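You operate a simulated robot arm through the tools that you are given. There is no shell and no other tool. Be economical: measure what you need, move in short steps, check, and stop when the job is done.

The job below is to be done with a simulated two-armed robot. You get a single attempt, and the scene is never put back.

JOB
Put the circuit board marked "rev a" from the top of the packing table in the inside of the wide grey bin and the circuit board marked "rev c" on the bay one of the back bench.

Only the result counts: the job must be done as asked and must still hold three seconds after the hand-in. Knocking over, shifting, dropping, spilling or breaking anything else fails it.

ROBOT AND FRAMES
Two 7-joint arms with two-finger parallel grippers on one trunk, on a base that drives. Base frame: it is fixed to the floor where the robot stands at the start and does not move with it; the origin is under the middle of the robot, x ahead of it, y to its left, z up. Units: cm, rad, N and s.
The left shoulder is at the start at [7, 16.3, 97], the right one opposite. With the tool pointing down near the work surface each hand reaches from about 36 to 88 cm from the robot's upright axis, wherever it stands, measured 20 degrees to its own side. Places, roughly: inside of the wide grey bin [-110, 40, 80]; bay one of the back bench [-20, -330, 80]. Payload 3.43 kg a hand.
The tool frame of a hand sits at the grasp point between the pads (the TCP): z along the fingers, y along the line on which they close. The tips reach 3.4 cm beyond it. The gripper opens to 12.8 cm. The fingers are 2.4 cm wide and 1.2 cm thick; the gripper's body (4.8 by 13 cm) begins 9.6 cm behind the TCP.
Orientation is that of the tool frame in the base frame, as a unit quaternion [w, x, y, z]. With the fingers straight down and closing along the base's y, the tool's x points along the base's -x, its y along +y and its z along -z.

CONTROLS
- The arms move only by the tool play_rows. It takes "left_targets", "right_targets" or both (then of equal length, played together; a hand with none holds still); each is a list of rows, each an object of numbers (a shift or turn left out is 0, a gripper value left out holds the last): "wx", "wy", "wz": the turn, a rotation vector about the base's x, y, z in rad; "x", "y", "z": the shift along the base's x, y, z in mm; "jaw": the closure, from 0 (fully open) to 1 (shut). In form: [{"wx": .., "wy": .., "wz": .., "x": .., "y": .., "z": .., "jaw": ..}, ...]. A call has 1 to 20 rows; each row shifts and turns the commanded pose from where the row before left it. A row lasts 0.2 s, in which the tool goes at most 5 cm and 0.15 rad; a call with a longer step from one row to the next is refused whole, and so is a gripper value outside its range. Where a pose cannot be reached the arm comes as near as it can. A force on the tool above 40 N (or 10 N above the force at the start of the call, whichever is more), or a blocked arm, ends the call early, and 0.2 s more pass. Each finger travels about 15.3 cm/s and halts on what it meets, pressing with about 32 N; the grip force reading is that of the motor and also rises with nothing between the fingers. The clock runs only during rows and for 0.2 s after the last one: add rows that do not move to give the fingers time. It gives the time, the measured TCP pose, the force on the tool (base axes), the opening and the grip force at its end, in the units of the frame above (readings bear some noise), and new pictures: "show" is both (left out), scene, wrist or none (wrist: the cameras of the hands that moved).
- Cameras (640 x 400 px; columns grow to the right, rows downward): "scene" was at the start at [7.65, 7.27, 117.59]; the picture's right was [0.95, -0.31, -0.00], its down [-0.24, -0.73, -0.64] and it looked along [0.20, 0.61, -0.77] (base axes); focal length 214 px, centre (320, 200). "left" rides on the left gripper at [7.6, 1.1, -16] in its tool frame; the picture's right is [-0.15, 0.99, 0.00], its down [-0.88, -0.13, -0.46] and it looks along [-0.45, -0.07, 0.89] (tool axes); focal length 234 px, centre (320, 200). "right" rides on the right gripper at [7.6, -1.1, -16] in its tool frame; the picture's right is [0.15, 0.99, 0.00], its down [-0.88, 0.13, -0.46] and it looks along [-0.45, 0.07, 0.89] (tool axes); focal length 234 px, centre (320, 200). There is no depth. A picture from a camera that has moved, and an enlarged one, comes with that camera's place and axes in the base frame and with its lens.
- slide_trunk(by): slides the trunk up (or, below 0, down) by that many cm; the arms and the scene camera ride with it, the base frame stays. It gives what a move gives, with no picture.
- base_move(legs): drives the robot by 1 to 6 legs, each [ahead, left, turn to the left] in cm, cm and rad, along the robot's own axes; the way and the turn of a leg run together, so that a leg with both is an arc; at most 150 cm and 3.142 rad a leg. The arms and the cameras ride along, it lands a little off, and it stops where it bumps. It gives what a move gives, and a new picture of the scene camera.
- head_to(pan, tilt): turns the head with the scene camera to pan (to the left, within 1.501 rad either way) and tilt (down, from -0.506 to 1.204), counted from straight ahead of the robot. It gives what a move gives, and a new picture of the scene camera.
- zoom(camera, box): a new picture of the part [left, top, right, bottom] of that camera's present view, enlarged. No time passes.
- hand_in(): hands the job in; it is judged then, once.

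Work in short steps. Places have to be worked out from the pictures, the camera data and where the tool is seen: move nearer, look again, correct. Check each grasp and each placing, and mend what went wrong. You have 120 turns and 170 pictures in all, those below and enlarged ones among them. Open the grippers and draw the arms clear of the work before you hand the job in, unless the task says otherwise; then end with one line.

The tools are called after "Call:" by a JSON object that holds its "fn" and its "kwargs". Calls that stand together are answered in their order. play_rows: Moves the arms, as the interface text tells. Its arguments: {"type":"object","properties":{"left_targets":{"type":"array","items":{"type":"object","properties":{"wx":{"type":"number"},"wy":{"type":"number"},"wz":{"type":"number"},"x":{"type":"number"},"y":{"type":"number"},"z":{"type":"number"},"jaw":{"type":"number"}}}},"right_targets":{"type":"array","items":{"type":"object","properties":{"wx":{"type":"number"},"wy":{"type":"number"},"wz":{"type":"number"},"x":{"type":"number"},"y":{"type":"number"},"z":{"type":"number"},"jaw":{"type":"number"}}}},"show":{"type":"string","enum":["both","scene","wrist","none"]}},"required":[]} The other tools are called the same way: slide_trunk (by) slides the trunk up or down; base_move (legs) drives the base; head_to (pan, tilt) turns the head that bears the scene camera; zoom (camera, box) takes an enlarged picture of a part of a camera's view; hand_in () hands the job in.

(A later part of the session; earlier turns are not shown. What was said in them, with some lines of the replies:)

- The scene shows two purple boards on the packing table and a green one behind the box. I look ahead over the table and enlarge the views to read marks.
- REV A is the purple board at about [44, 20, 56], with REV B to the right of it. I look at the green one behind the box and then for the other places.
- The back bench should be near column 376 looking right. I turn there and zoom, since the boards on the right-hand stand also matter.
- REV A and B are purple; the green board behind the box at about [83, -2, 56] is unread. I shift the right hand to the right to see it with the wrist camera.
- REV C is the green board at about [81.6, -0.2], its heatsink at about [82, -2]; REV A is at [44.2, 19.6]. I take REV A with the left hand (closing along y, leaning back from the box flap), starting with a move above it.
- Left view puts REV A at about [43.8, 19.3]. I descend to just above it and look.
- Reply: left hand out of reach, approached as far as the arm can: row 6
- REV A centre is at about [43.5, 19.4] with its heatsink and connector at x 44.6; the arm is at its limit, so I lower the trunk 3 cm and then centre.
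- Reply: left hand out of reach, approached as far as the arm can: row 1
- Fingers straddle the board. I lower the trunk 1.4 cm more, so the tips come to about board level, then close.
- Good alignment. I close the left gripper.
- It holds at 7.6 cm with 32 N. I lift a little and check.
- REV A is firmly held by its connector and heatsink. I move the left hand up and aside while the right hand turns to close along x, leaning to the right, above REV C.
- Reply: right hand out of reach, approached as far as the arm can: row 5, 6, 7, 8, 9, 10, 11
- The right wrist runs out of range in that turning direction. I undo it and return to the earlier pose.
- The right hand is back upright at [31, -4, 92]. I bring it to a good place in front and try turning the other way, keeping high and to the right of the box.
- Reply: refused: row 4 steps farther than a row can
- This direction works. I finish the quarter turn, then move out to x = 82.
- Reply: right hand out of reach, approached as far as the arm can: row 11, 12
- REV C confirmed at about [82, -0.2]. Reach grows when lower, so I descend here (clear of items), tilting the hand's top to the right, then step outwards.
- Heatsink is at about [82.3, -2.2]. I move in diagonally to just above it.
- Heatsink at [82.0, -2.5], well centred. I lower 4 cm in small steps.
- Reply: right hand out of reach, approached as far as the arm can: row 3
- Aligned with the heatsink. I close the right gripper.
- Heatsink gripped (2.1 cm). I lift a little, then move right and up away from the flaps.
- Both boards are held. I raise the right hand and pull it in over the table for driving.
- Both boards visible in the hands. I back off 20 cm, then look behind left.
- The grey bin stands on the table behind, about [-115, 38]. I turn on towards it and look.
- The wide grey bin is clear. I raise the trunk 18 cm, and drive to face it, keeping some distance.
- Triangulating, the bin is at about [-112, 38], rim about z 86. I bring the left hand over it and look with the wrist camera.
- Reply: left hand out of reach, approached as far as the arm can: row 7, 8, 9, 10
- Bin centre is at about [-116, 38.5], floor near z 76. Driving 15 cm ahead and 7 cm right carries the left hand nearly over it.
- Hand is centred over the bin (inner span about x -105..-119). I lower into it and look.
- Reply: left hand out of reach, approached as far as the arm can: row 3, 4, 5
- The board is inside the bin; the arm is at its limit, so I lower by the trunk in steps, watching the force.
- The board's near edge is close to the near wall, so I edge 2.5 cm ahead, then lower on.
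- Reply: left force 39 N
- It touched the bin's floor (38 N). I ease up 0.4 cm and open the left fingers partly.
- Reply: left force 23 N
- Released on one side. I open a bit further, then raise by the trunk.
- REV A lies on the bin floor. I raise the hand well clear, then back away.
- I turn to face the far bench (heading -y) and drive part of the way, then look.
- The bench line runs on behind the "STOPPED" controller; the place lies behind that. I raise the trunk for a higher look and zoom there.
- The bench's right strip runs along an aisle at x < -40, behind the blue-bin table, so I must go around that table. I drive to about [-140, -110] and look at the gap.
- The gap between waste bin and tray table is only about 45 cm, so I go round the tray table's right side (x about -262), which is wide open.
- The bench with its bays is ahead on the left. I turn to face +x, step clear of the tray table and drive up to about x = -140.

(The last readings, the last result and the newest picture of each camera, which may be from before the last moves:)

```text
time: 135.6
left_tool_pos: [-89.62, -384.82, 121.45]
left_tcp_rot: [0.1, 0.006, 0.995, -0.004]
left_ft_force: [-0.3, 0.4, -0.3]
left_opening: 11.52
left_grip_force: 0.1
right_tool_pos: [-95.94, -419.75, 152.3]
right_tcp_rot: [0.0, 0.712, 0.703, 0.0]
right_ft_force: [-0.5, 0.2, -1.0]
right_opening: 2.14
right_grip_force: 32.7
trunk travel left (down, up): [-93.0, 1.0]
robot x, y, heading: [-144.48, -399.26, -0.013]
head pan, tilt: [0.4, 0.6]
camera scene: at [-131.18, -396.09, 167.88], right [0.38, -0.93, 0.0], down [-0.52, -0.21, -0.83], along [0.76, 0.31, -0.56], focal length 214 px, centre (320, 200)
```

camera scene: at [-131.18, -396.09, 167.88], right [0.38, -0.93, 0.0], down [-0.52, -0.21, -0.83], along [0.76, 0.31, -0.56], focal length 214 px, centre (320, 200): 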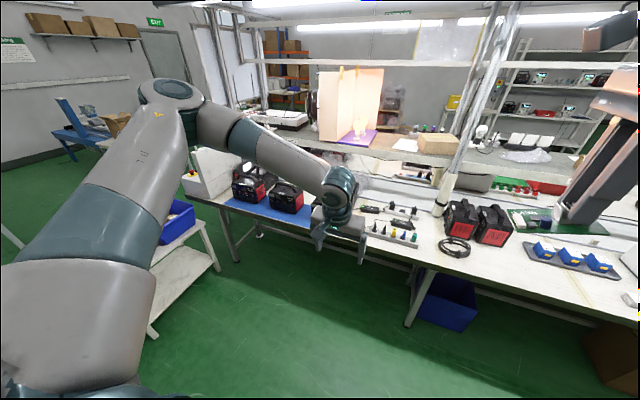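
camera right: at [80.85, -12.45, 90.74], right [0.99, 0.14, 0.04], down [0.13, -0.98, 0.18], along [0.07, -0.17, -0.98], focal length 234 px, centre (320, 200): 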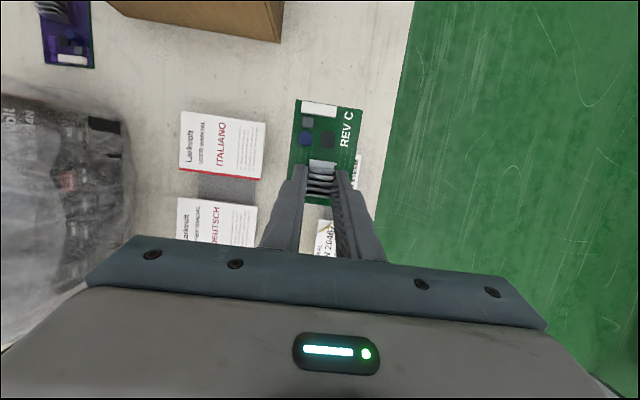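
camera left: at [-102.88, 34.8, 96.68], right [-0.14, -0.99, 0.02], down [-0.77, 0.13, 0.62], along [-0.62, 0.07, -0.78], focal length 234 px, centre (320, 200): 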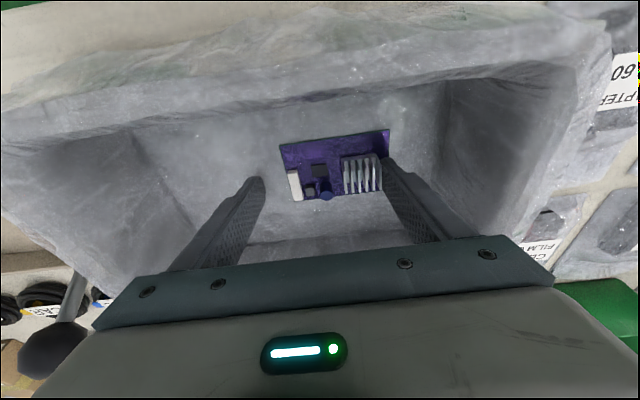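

The point [-20, -330, 80] projects near (294, 202), at the blue mat with units. I zoom in to find the bay marking.

Call:
{"fn": "zoom", "kwargs": {"camera": "scene", "box": [180, 140, 420, 290]}}

Call:
{"fn": "zoom", "kwargs": {"camera": "scene", "box": [340, 160, 640, 340]}}

```text
2.67 times, centred on (300, 215) of scene
camera zoom: at [-131.18, -396.09, 167.88], right [0.38, -0.93, 0.0], down [-0.52, -0.21, -0.83], along [0.76, 0.31, -0.56], focal length 572 px, centre (373, 160)
```

zoom: 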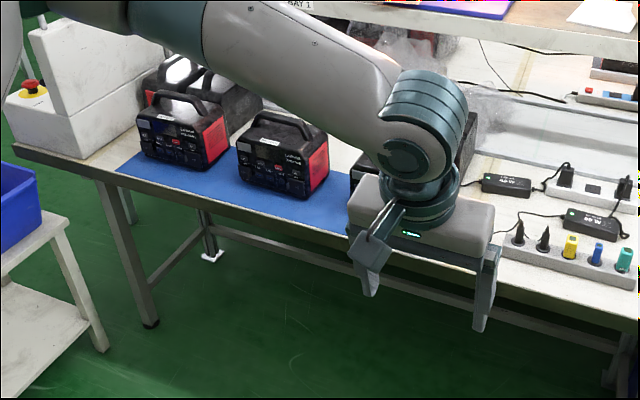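

```text
2.13 times, centred on (490, 250) of scene
camera zoom: at [-131.18, -396.09, 167.88], right [0.38, -0.93, 0.0], down [-0.52, -0.21, -0.83], along [0.76, 0.31, -0.56], focal length 458 px, centre (-43, 93)
```

zoom: 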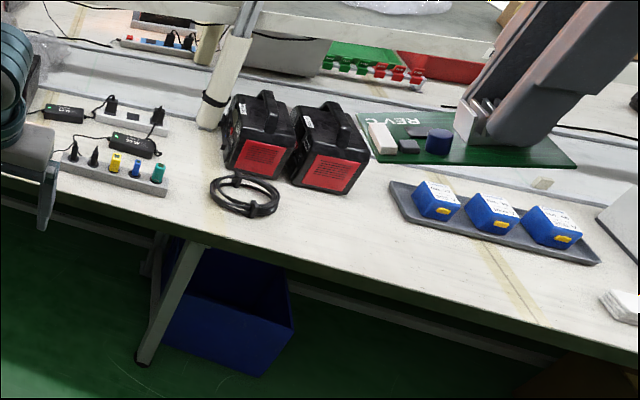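

"BAY 1" is written on the shelf edge above the blue mat. I tuck the left arm back, lower the trunk 20 cm, and drive across to face bay 1 from about x = -115.

Call:
{"fn": "play_rows", "kwargs": {"left_targets": [{"x": -30, "y": 20}, {"x": -30, "y": 20}, {"x": -30, "y": 20}, {"x": -30, "y": 20}, {"x": -30, "y": 20}, {"x": 0}], "show": "none"}}

Call:
{"fn": "slide_trunk", "kwargs": {"by": -20}}

Call:
{"fn": "base_move", "kwargs": {"legs": [[25, 0, 0.015], [0, 80, 0]]}}

Call:
{"fn": "head_to", "kwargs": {"pan": -0.1, "tilt": 0.5}}

```text
time: 137.0
left_tool_pos: [-101.44, -374.89, 121.56]
left_tcp_rot: [0.098, 0.006, 0.995, -0.004]
left_ft_force: [0.7, 0.2, 0.7]
left_opening: 11.55
left_grip_force: 0.1
left hand out of reach, approached as far as the arm can: row 5
right_tool_pos: [-95.89, -419.95, 152.3]
right_tcp_rot: [0.001, 0.711, 0.703, 0.001]
right_ft_force: [0.5, -0.5, -0.7]
right_opening: 2.15
right_grip_force: 32.1
trunk travel left (down, up): [-93.0, 1.0]
robot x, y, heading: [-144.39, -399.55, -0.012]
head pan, tilt: [0.4, 0.6]
```

```text
time: 139.2
left_tool_pos: [-101.44, -374.81, 101.58]
left_tcp_rot: [0.098, 0.006, 0.995, -0.003]
left_ft_force: [0.7, 1.1, -0.5]
left_opening: 11.52
left_grip_force: 0.1
right_tool_pos: [-95.98, -419.9, 132.36]
right_tcp_rot: [-0.001, 0.711, 0.703, 0.0]
right_ft_force: [-0.4, -0.8, -1.6]
right_opening: 2.13
right_grip_force: 31.8
trunk travel left (down, up): [-73.0, 21.0]
robot x, y, heading: [-144.39, -399.42, -0.017]
head pan, tilt: [0.4, 0.6]
```

```text
time: 144.9
left_tool_pos: [-77.33, -295.11, 101.51]
left_tcp_rot: [0.098, 0.0, 0.995, -0.004]
left_ft_force: [-0.2, -0.3, -0.4]
left_opening: 11.53
left_grip_force: 0.0
right_tool_pos: [-71.27, -340.15, 132.38]
right_tcp_rot: [0.0, 0.707, 0.707, 0.0]
right_ft_force: [0.0, 0.2, -1.5]
right_opening: 2.11
right_grip_force: 31.7
trunk travel left (down, up): [-73.0, 21.0]
robot x, y, heading: [-120.14, -320.47, 0.003]
head pan, tilt: [0.4, 0.6]
camera scene: at [-106.75, -316.74, 147.88], right [0.39, -0.92, 0.0], down [-0.52, -0.22, -0.82], along [0.76, 0.32, -0.57], focal length 214 px, centre (320, 200)
```

scene: 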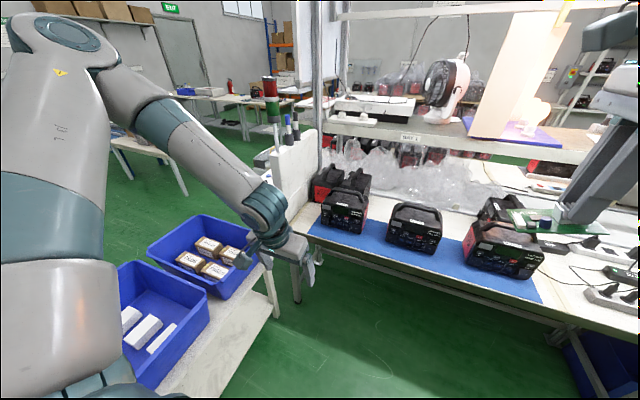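

```text
time: 145.8
left_tool_pos: [-77.22, -295.01, 101.61]
left_tcp_rot: [0.098, -0.001, 0.995, -0.004]
left_ft_force: [-0.8, -0.4, -0.6]
left_opening: 11.54
left_grip_force: 0.1
right_tool_pos: [-71.25, -339.94, 132.21]
right_tcp_rot: [0.0, 0.707, 0.707, 0.0]
right_ft_force: [0.6, 0.6, -1.6]
right_opening: 2.13
right_grip_force: 31.7
trunk travel left (down, up): [-73.0, 21.0]
robot x, y, heading: [-120.33, -320.08, -0.001]
head pan, tilt: [-0.099, 0.499]
camera scene: at [-105.84, -321.04, 148.79], right [-0.1, -1.0, 0.0], down [-0.48, 0.05, -0.88], along [0.87, -0.09, -0.48], focal length 214 px, centre (320, 200)
```

scene: 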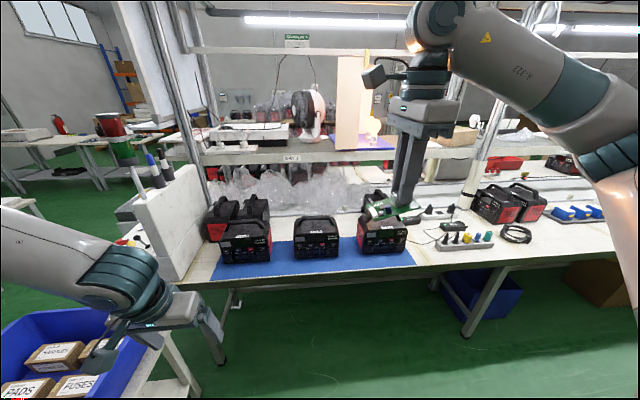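

Bay 1's blue mat is in view, with three units on it. I zoom to find free room.

Call:
{"fn": "zoom", "kwargs": {"camera": "scene", "box": [200, 140, 440, 290]}}

```text
2.67 times, centred on (320, 215) of scene
camera zoom: at [-105.84, -321.04, 148.79], right [-0.1, -1.0, 0.0], down [-0.48, 0.05, -0.88], along [0.87, -0.09, -0.48], focal length 572 px, centre (320, 160)
```

zoom: 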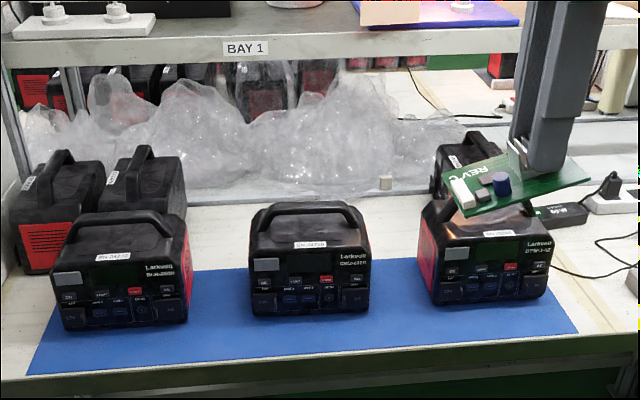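

The strip of mat before the gap between the middle and right units (about y -343, x -33) suits the board in its present orientation. I drive 12 cm ahead, then lower the right hand there to look.

Call:
{"fn": "base_move", "kwargs": {"legs": [[12, 0, 0]]}}

Call:
{"fn": "play_rows", "kwargs": {"right_targets": [{"z": -40}, {"z": -40}, {"z": -40}, {"z": -40}, {"z": -40}, {"x": 35}, {"x": 35}, {"x": 35}, {"x": 0}, {"x": 0}], "show": "both"}}

```text
time: 147.0
left_tool_pos: [-65.67, -295.17, 101.63]
left_tcp_rot: [0.099, 0.0, 0.995, -0.003]
left_ft_force: [0.4, 0.0, 1.2]
left_opening: 11.5
left_grip_force: 0.2
right_tool_pos: [-59.54, -340.07, 132.49]
right_tcp_rot: [0.001, 0.707, 0.707, 0.002]
right_ft_force: [0.6, 0.5, -1.7]
right_opening: 2.13
right_grip_force: 32.5
trunk travel left (down, up): [-73.0, 21.0]
robot x, y, heading: [-108.39, -320.17, -0.002]
head pan, tilt: [-0.099, 0.499]
camera scene: at [-94.1, -321.05, 148.81], right [-0.1, -0.99, 0.0], down [-0.48, 0.05, -0.88], along [0.87, -0.09, -0.48], focal length 214 px, centre (320, 200)
```

scene: 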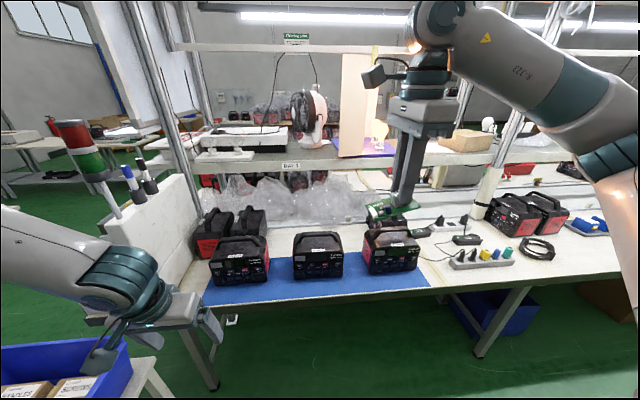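

```text
time: 149.2
left_tool_pos: [-65.49, -295.13, 101.57]
left_tcp_rot: [0.098, 0.001, 0.995, -0.004]
left_ft_force: [0.0, 0.2, 0.2]
left_opening: 11.52
left_grip_force: 0.0
right_tool_pos: [-48.74, -340.18, 112.41]
right_tcp_rot: [0.001, 0.707, 0.707, 0.001]
right_ft_force: [-0.1, 1.1, -0.6]
right_opening: 2.15
right_grip_force: 31.9
trunk travel left (down, up): [-73.0, 21.0]
robot x, y, heading: [-108.28, -320.12, -0.003]
head pan, tilt: [-0.099, 0.499]
camera scene: at [-93.97, -321.06, 148.79], right [-0.1, -0.99, 0.0], down [-0.48, 0.05, -0.88], along [0.87, -0.09, -0.48], focal length 214 px, centre (320, 200)
camera right: at [-49.85, -332.61, 128.3], right [0.99, 0.15, 0.0], down [0.13, -0.88, 0.46], along [0.07, -0.45, -0.89], focal length 234 px, centre (320, 200)
```

scene: 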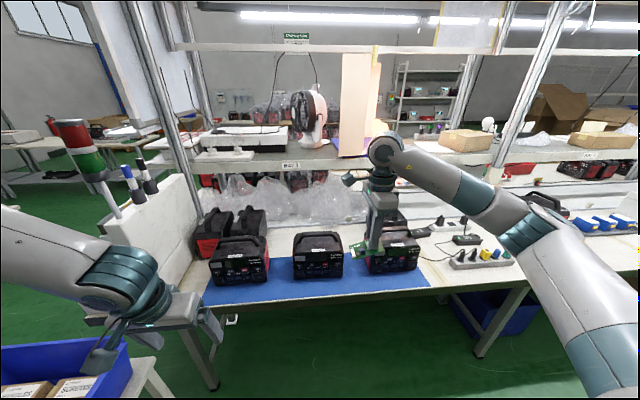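
right: 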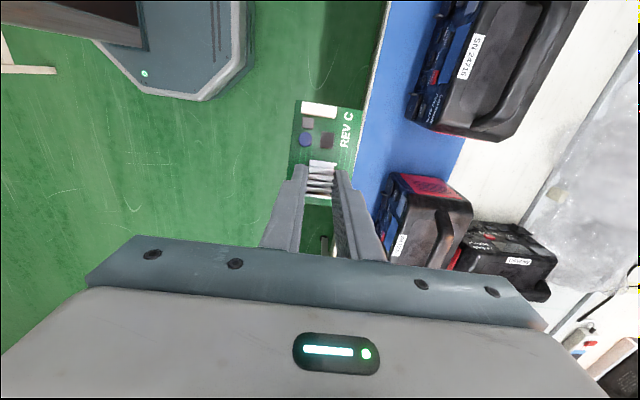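

Triangulation gives mat height z ≈ 75, mat front at x ≈ -38.8, and a 14 cm gap (y -337 to -351.6) between units. I move above [-33, -345.5], half-restoring the tilt so that the board is nearly flat.

Call:
{"fn": "play_rows", "kwargs": {"right_targets": [{"wx": 0.08, "x": 30, "y": -11, "z": -30}, {"wx": 0.08, "x": 30, "y": -11, "z": -30}, {"x": 30, "y": -11, "z": -30}, {"x": 30, "y": -11, "z": -30}, {"x": 30, "y": -10, "z": -20}, {"x": 7}, {"x": 0}, {"x": 0}], "show": "both"}}

```text
time: 151.0
left_tool_pos: [-65.47, -295.1, 101.49]
left_tcp_rot: [0.098, 0.0, 0.995, -0.003]
left_ft_force: [-0.4, -0.6, -1.1]
left_opening: 11.5
left_grip_force: 0.0
right_tool_pos: [-33.1, -345.55, 98.47]
right_tcp_rot: [-0.056, 0.705, 0.704, 0.058]
right_ft_force: [0.8, 0.2, -1.5]
right_opening: 2.12
right_grip_force: 31.5
trunk travel left (down, up): [-73.0, 21.0]
robot x, y, heading: [-108.36, -320.36, 0.001]
head pan, tilt: [-0.099, 0.499]
camera scene: at [-93.94, -321.03, 148.78], right [-0.1, -0.99, 0.0], down [-0.48, 0.05, -0.88], along [0.87, -0.09, -0.48], focal length 214 px, centre (320, 200)
camera right: at [-34.19, -340.64, 115.38], right [0.99, 0.14, 0.02], down [0.13, -0.94, 0.31], along [0.07, -0.3, -0.95], focal length 234 px, centre (320, 200)
```

scene: 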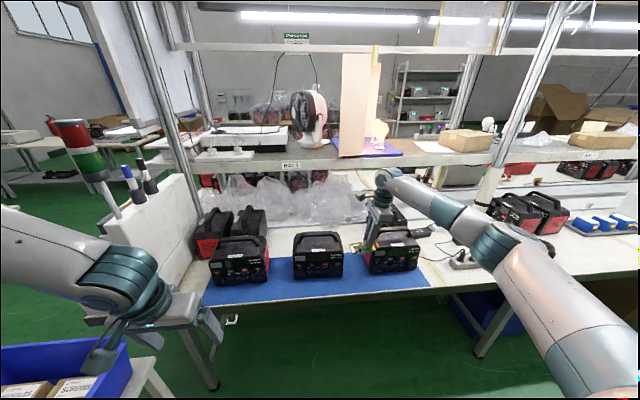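
right: 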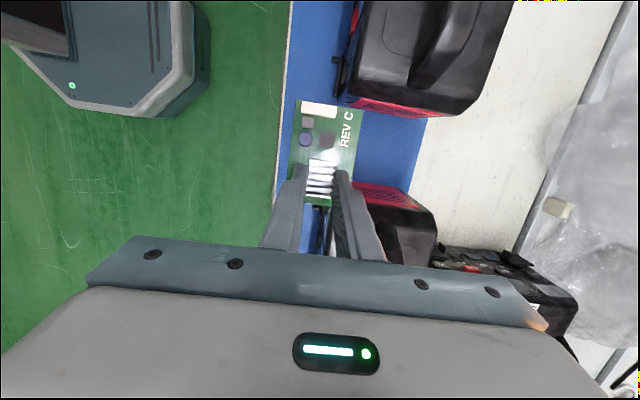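

Clearance to the right unit is small, so I shift to x -34, y -343.6 (board then lies in front of the units) and descend to z 85.

Call:
{"fn": "play_rows", "kwargs": {"right_targets": [{"x": -9, "y": 20}, {"z": -30}, {"z": -35}, {"z": -30}, {"z": -30}, {"z": -10}, {"x": 0}], "show": "both"}}

```text
time: 152.6
left_tool_pos: [-65.51, -295.29, 101.66]
left_tcp_rot: [0.099, 0.001, 0.995, -0.003]
left_ft_force: [0.0, 0.8, -0.5]
left_opening: 11.49
left_grip_force: 0.0
right_tool_pos: [-34.12, -343.85, 84.84]
right_tcp_rot: [-0.055, 0.706, 0.704, 0.058]
right_ft_force: [-0.2, -15.2, 2.8]
right_opening: 2.12
right_grip_force: 31.7
trunk travel left (down, up): [-73.0, 21.0]
robot x, y, heading: [-108.45, -320.3, -0.002]
head pan, tilt: [-0.099, 0.499]
camera scene: at [-94.02, -321.28, 148.79], right [-0.1, -0.99, 0.0], down [-0.48, 0.05, -0.88], along [0.87, -0.09, -0.48], focal length 214 px, centre (320, 200)
camera right: at [-35.21, -338.92, 101.77], right [0.99, 0.14, 0.02], down [0.13, -0.94, 0.31], along [0.07, -0.3, -0.95], focal length 234 px, centre (320, 200)
```

scene: 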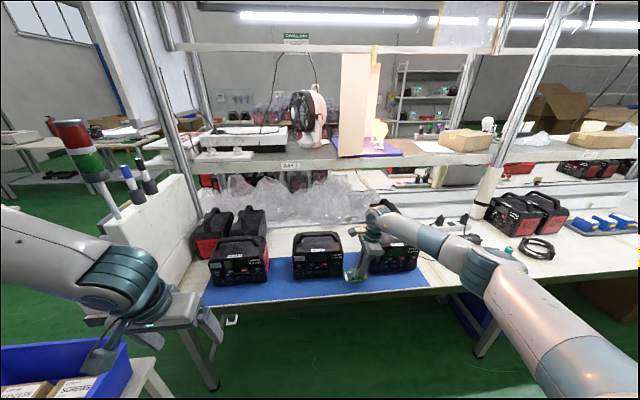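
right: 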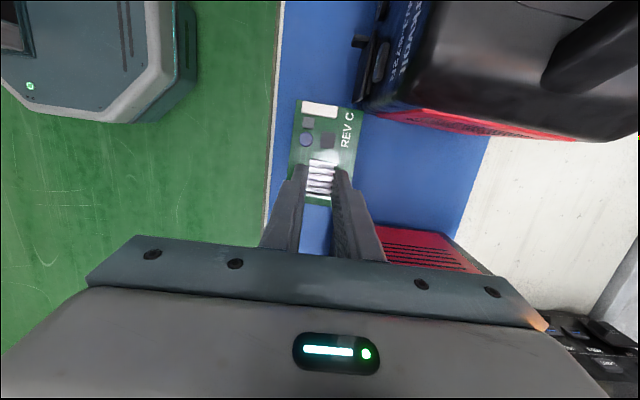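

A 15 N sideways force: the board's corner touches the middle unit's front corner. I back off to the right and towards me at once.

Call:
{"fn": "play_rows", "kwargs": {"right_targets": [{"y": -12, "x": -4}, {"y": -6, "x": -4}, {"x": 0}], "show": "both"}}

Call:
{"fn": "zoom", "kwargs": {"camera": "right", "box": [240, 60, 440, 185]}}

Call:
{"fn": "zoom", "kwargs": {"camera": "scene", "box": [200, 180, 440, 330]}}

```text
time: 153.4
left_tool_pos: [-65.5, -295.06, 101.58]
left_tcp_rot: [0.098, 0.0, 0.995, -0.003]
left_ft_force: [0.1, 0.3, -0.7]
left_opening: 11.52
left_grip_force: 0.1
right_tool_pos: [-34.86, -345.23, 84.75]
right_tcp_rot: [-0.057, 0.705, 0.704, 0.056]
right_ft_force: [-0.1, -0.8, -1.3]
right_opening: 2.14
right_grip_force: 31.9
trunk travel left (down, up): [-73.0, 21.0]
robot x, y, heading: [-107.83, -319.98, -0.003]
head pan, tilt: [-0.099, 0.499]
camera scene: at [-93.93, -321.02, 148.78], right [-0.1, -0.99, 0.0], down [-0.48, 0.05, -0.88], along [0.87, -0.09, -0.48], focal length 214 px, centre (320, 200)
camera right: at [-35.93, -340.36, 101.79], right [0.99, 0.14, 0.02], down [0.13, -0.94, 0.31], along [0.07, -0.3, -0.95], focal length 234 px, centre (320, 200)
```

scene: 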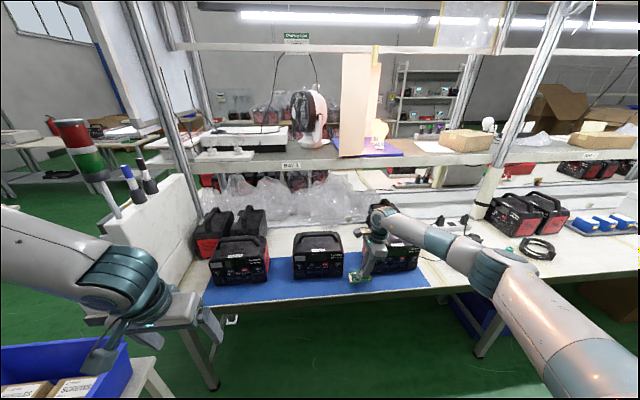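
right: 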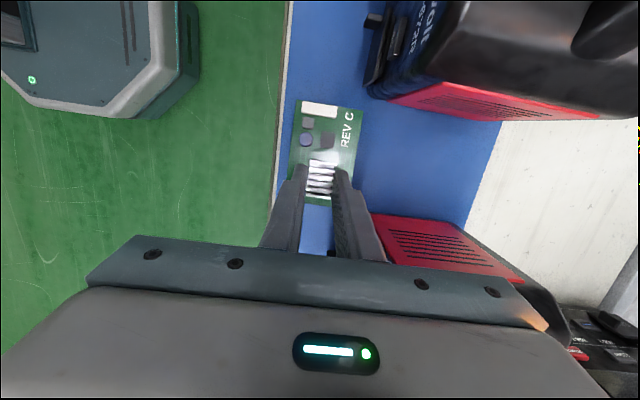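

```text
3.20 times, centred on (340, 122) of right
camera zoom: at [-35.93, -340.36, 101.79], right [0.99, 0.14, 0.02], down [0.13, -0.94, 0.31], along [0.07, -0.3, -0.95], focal length 749 px, centre (256, 448)
```

zoom: 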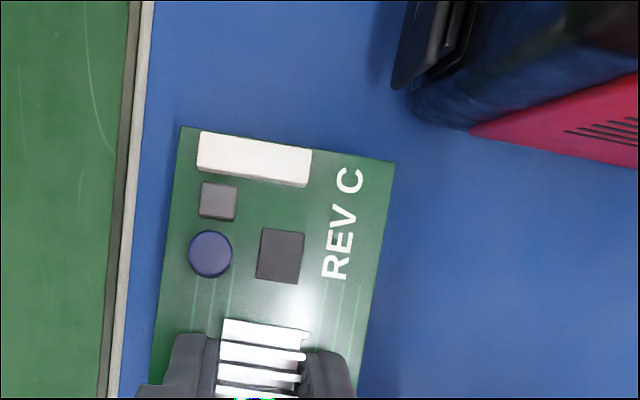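

```text
2.67 times, centred on (320, 255) of scene
camera zoom: at [-93.93, -321.02, 148.78], right [-0.1, -0.99, 0.0], down [-0.48, 0.05, -0.88], along [0.87, -0.09, -0.48], focal length 572 px, centre (320, 53)
```

zoom: 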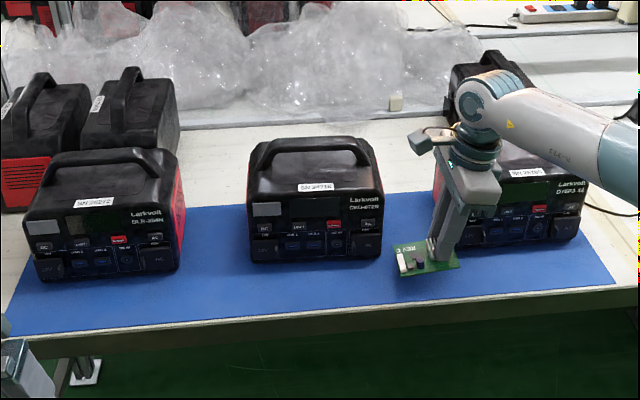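

Contact released; the middle unit looks unmoved. I lower gently toward the mat.

Call:
{"fn": "play_rows", "kwargs": {"right_targets": [{"z": -10}, {"z": -10}, {"z": -8}, {"z": -4}, {"x": 0}], "show": "wrist"}}

```text
time: 154.6
left_tool_pos: [-65.51, -295.17, 101.49]
left_tcp_rot: [0.098, 0.001, 0.995, -0.003]
left_ft_force: [-1.0, -0.5, 0.1]
left_opening: 11.53
left_grip_force: 0.0
right_tool_pos: [-34.84, -345.21, 81.73]
right_tcp_rot: [-0.056, 0.705, 0.705, 0.058]
right_ft_force: [-0.6, -0.1, -1.2]
right_opening: 2.13
right_grip_force: 32.4
trunk travel left (down, up): [-73.0, 21.0]
robot x, y, heading: [-107.96, -320.21, 0.001]
head pan, tilt: [-0.099, 0.499]
camera right: at [-35.94, -340.35, 98.63], right [0.99, 0.14, 0.02], down [0.13, -0.94, 0.31], along [0.07, -0.3, -0.95], focal length 234 px, centre (320, 200)
```

right: 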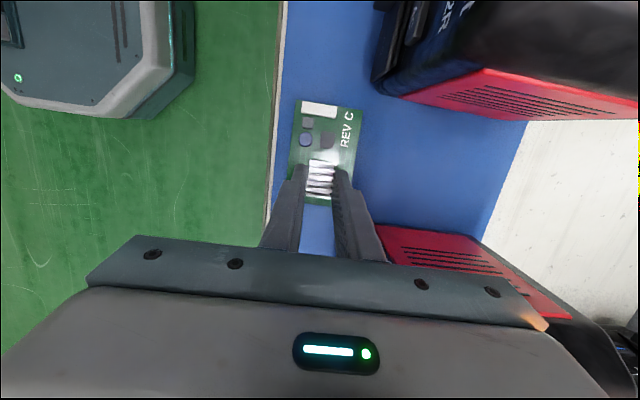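

No contact yet; continuing down in small steps.

Call:
{"fn": "play_rows", "kwargs": {"right_targets": [{"z": -5}, {"z": -5}, {"z": -4}, {"z": -3}, {"x": 0}], "show": "none"}}

```text
time: 155.8
left_tool_pos: [-65.66, -295.12, 101.73]
left_tcp_rot: [0.1, 0.0, 0.995, -0.004]
left_ft_force: [-0.6, -0.3, -0.4]
left_opening: 11.51
left_grip_force: 0.1
right_tool_pos: [-35.02, -345.34, 80.36]
right_tcp_rot: [-0.055, 0.705, 0.705, 0.059]
right_ft_force: [5.9, -5.2, 27.6]
right_opening: 2.15
right_grip_force: 32.0
trunk travel left (down, up): [-73.0, 21.0]
robot x, y, heading: [-108.31, -320.09, -0.003]
head pan, tilt: [-0.099, 0.499]
```

The low end touches the mat (28 N). I ease up 2 mm and open slowly.

Call:
{"fn": "play_rows", "kwargs": {"right_targets": [{"z": 2}, {"x": 0}, {"jaw": 0.8}, {"jaw": 0.75}, {"jaw": 0.7}, {"jaw": 0.6}, {"x": 0}], "show": "wrist"}}

```text
time: 157.4
left_tool_pos: [-65.56, -294.99, 101.53]
left_tcp_rot: [0.098, 0.001, 0.995, -0.005]
left_ft_force: [-0.6, -0.6, 0.2]
left_opening: 11.51
left_grip_force: 0.0
right_tool_pos: [-34.87, -345.09, 80.24]
right_tcp_rot: [-0.055, 0.705, 0.705, 0.057]
right_ft_force: [-1.0, 6.8, 0.7]
right_opening: 5.13
right_grip_force: 0.0
trunk travel left (down, up): [-73.0, 21.0]
robot x, y, heading: [-108.19, -320.0, -0.004]
head pan, tilt: [-0.099, 0.499]
camera right: at [-36.03, -340.23, 97.17], right [0.99, 0.14, 0.02], down [0.13, -0.94, 0.31], along [0.07, -0.3, -0.95], focal length 234 px, centre (320, 200)
```

right: 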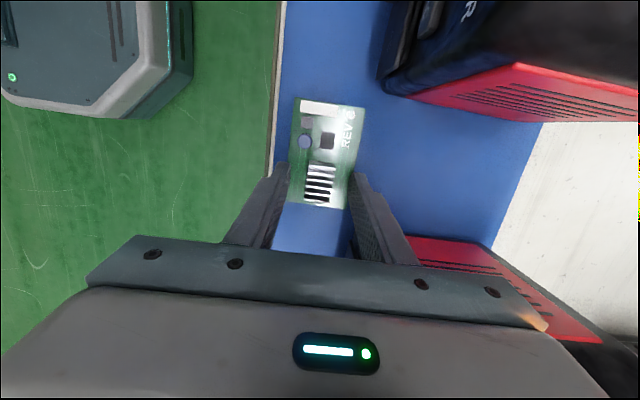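

Board released and lying flat. I raise the hand, with a touch to the left away from the unit.

Call:
{"fn": "play_rows", "kwargs": {"right_targets": [{"z": 10, "y": 3}, {"z": 20}, {"z": 30}, {"z": 40}, {"z": 40}, {"z": 40}, {"x": 0}], "show": "both"}}

Call:
{"fn": "zoom", "kwargs": {"camera": "right", "box": [220, 40, 460, 190]}}

Call:
{"fn": "zoom", "kwargs": {"camera": "scene", "box": [200, 180, 440, 330]}}

```text
time: 159.0
left_tool_pos: [-65.43, -295.16, 101.63]
left_tcp_rot: [0.098, 0.001, 0.995, -0.003]
left_ft_force: [-1.0, -0.4, 0.2]
left_opening: 11.54
left_grip_force: 0.0
right_tool_pos: [-35.18, -344.96, 98.18]
right_tcp_rot: [-0.057, 0.706, 0.704, 0.057]
right_ft_force: [-0.3, -0.2, 0.6]
right_opening: 5.12
right_grip_force: 0.1
trunk travel left (down, up): [-73.0, 21.0]
robot x, y, heading: [-108.23, -319.66, -0.005]
head pan, tilt: [-0.099, 0.499]
camera scene: at [-93.94, -321.07, 148.78], right [-0.1, -0.99, 0.0], down [-0.48, 0.05, -0.88], along [0.87, -0.09, -0.48], focal length 214 px, centre (320, 200)
camera right: at [-36.18, -339.99, 115.12], right [0.99, 0.14, 0.02], down [0.13, -0.94, 0.31], along [0.07, -0.3, -0.95], focal length 234 px, centre (320, 200)
```

scene: 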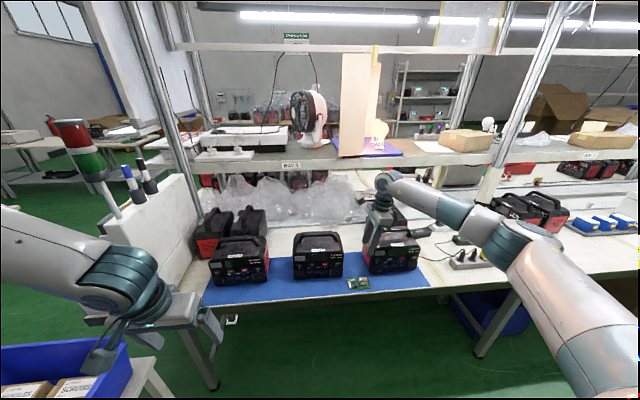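
right: 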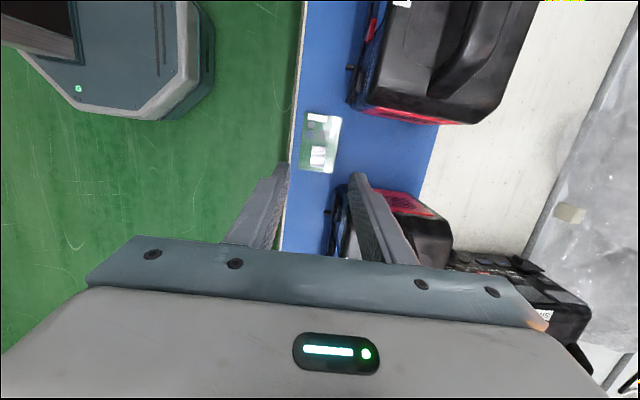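

```text
2.67 times, centred on (340, 115) of right
camera zoom: at [-36.18, -339.99, 115.12], right [0.99, 0.14, 0.02], down [0.13, -0.94, 0.31], along [0.07, -0.3, -0.95], focal length 624 px, centre (267, 427)
```

zoom: 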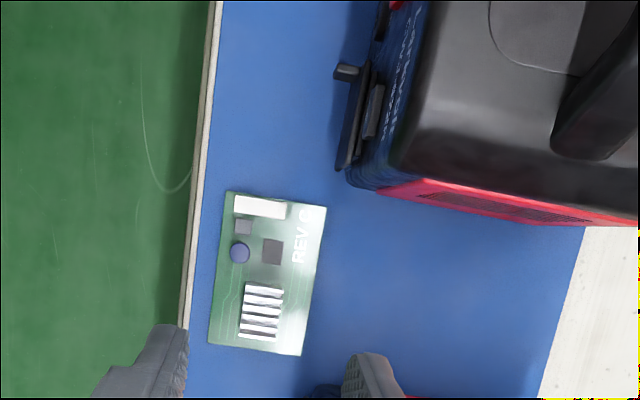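

```text
2.67 times, centred on (320, 255) of scene
camera zoom: at [-93.94, -321.07, 148.78], right [-0.1, -0.99, 0.0], down [-0.48, 0.05, -0.88], along [0.87, -0.09, -0.48], focal length 572 px, centre (320, 53)
```

zoom: 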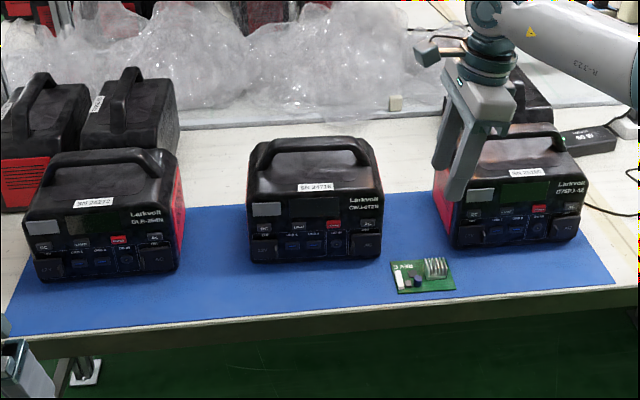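

REV C lies flat on the blue mat of bay 1 and the units are in place. I open the hands, raise and draw the right arm back, then back the base off.

Call:
{"fn": "play_rows", "kwargs": {"right_targets": [{"z": 40}, {"z": 40}, {"z": 40}, {"x": -40}, {"x": -40}, {"x": -40}, {"x": -40}, {"jaw": 0.1}, {"jaw": 0.0}, {"x": 0}], "show": "none"}}

Call:
{"fn": "base_move", "kwargs": {"legs": [[-15, 0, 0]]}}

Call:
{"fn": "zoom", "kwargs": {"camera": "scene", "box": [180, 140, 460, 315]}}

```text
time: 161.2
left_tool_pos: [-65.5, -295.21, 101.63]
left_tcp_rot: [0.099, 0.0, 0.995, -0.003]
left_ft_force: [-0.2, 0.4, -0.7]
left_opening: 11.54
left_grip_force: 0.0
right_tool_pos: [-50.84, -344.91, 110.3]
right_tcp_rot: [-0.055, 0.706, 0.704, 0.057]
right_ft_force: [-0.7, -0.4, 0.2]
right_opening: 12.81
right_grip_force: 0.0
trunk travel left (down, up): [-73.0, 21.0]
robot x, y, heading: [-108.17, -319.98, 0.005]
head pan, tilt: [-0.099, 0.499]
```

```text
time: 162.6
left_tool_pos: [-80.42, -294.95, 101.42]
left_tcp_rot: [0.097, -0.001, 0.995, -0.004]
left_ft_force: [-0.6, -0.6, 0.1]
left_opening: 11.51
left_grip_force: 0.1
right_tool_pos: [-65.67, -344.83, 110.09]
right_tcp_rot: [-0.057, 0.704, 0.705, 0.056]
right_ft_force: [0.3, 0.6, 0.2]
right_opening: 12.81
right_grip_force: 0.0
trunk travel left (down, up): [-73.0, 21.0]
robot x, y, heading: [-123.23, -320.44, -0.001]
head pan, tilt: [-0.099, 0.499]
camera scene: at [-108.79, -321.02, 148.76], right [-0.1, -1.0, 0.0], down [-0.48, 0.05, -0.88], along [0.87, -0.09, -0.48], focal length 214 px, centre (320, 200)
```

scene: 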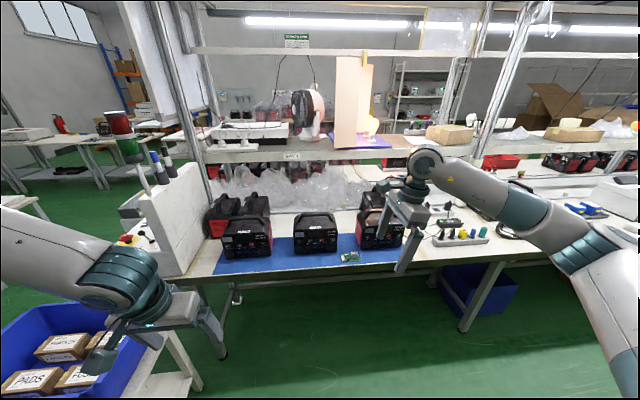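

```text
2.29 times, centred on (320, 228) of scene
camera zoom: at [-108.79, -321.02, 148.76], right [-0.1, -1.0, 0.0], down [-0.48, 0.05, -0.88], along [0.87, -0.09, -0.48], focal length 490 px, centre (320, 137)
```

zoom: 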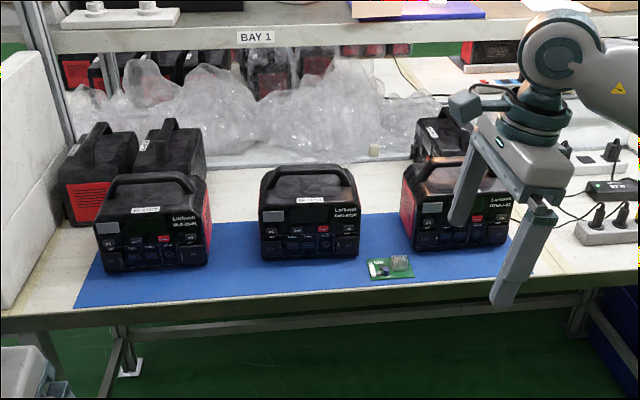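

Both boards are in place, the arms are clear and both grippers are open, so I hand the job in.

Call:
{"fn": "hand_in", "kwargs": {}}

```text
The job is handed in.
```

I put the REV A board on the floor of the wide grey bin and the REV C board flat on the blue mat under the "BAY 1" sign on the back bench. While I was placing REV C, its corner briefly touched one of the units on the mat (about 15 N); I backed off, and the unit did not appear to have moved. The job is handed in.
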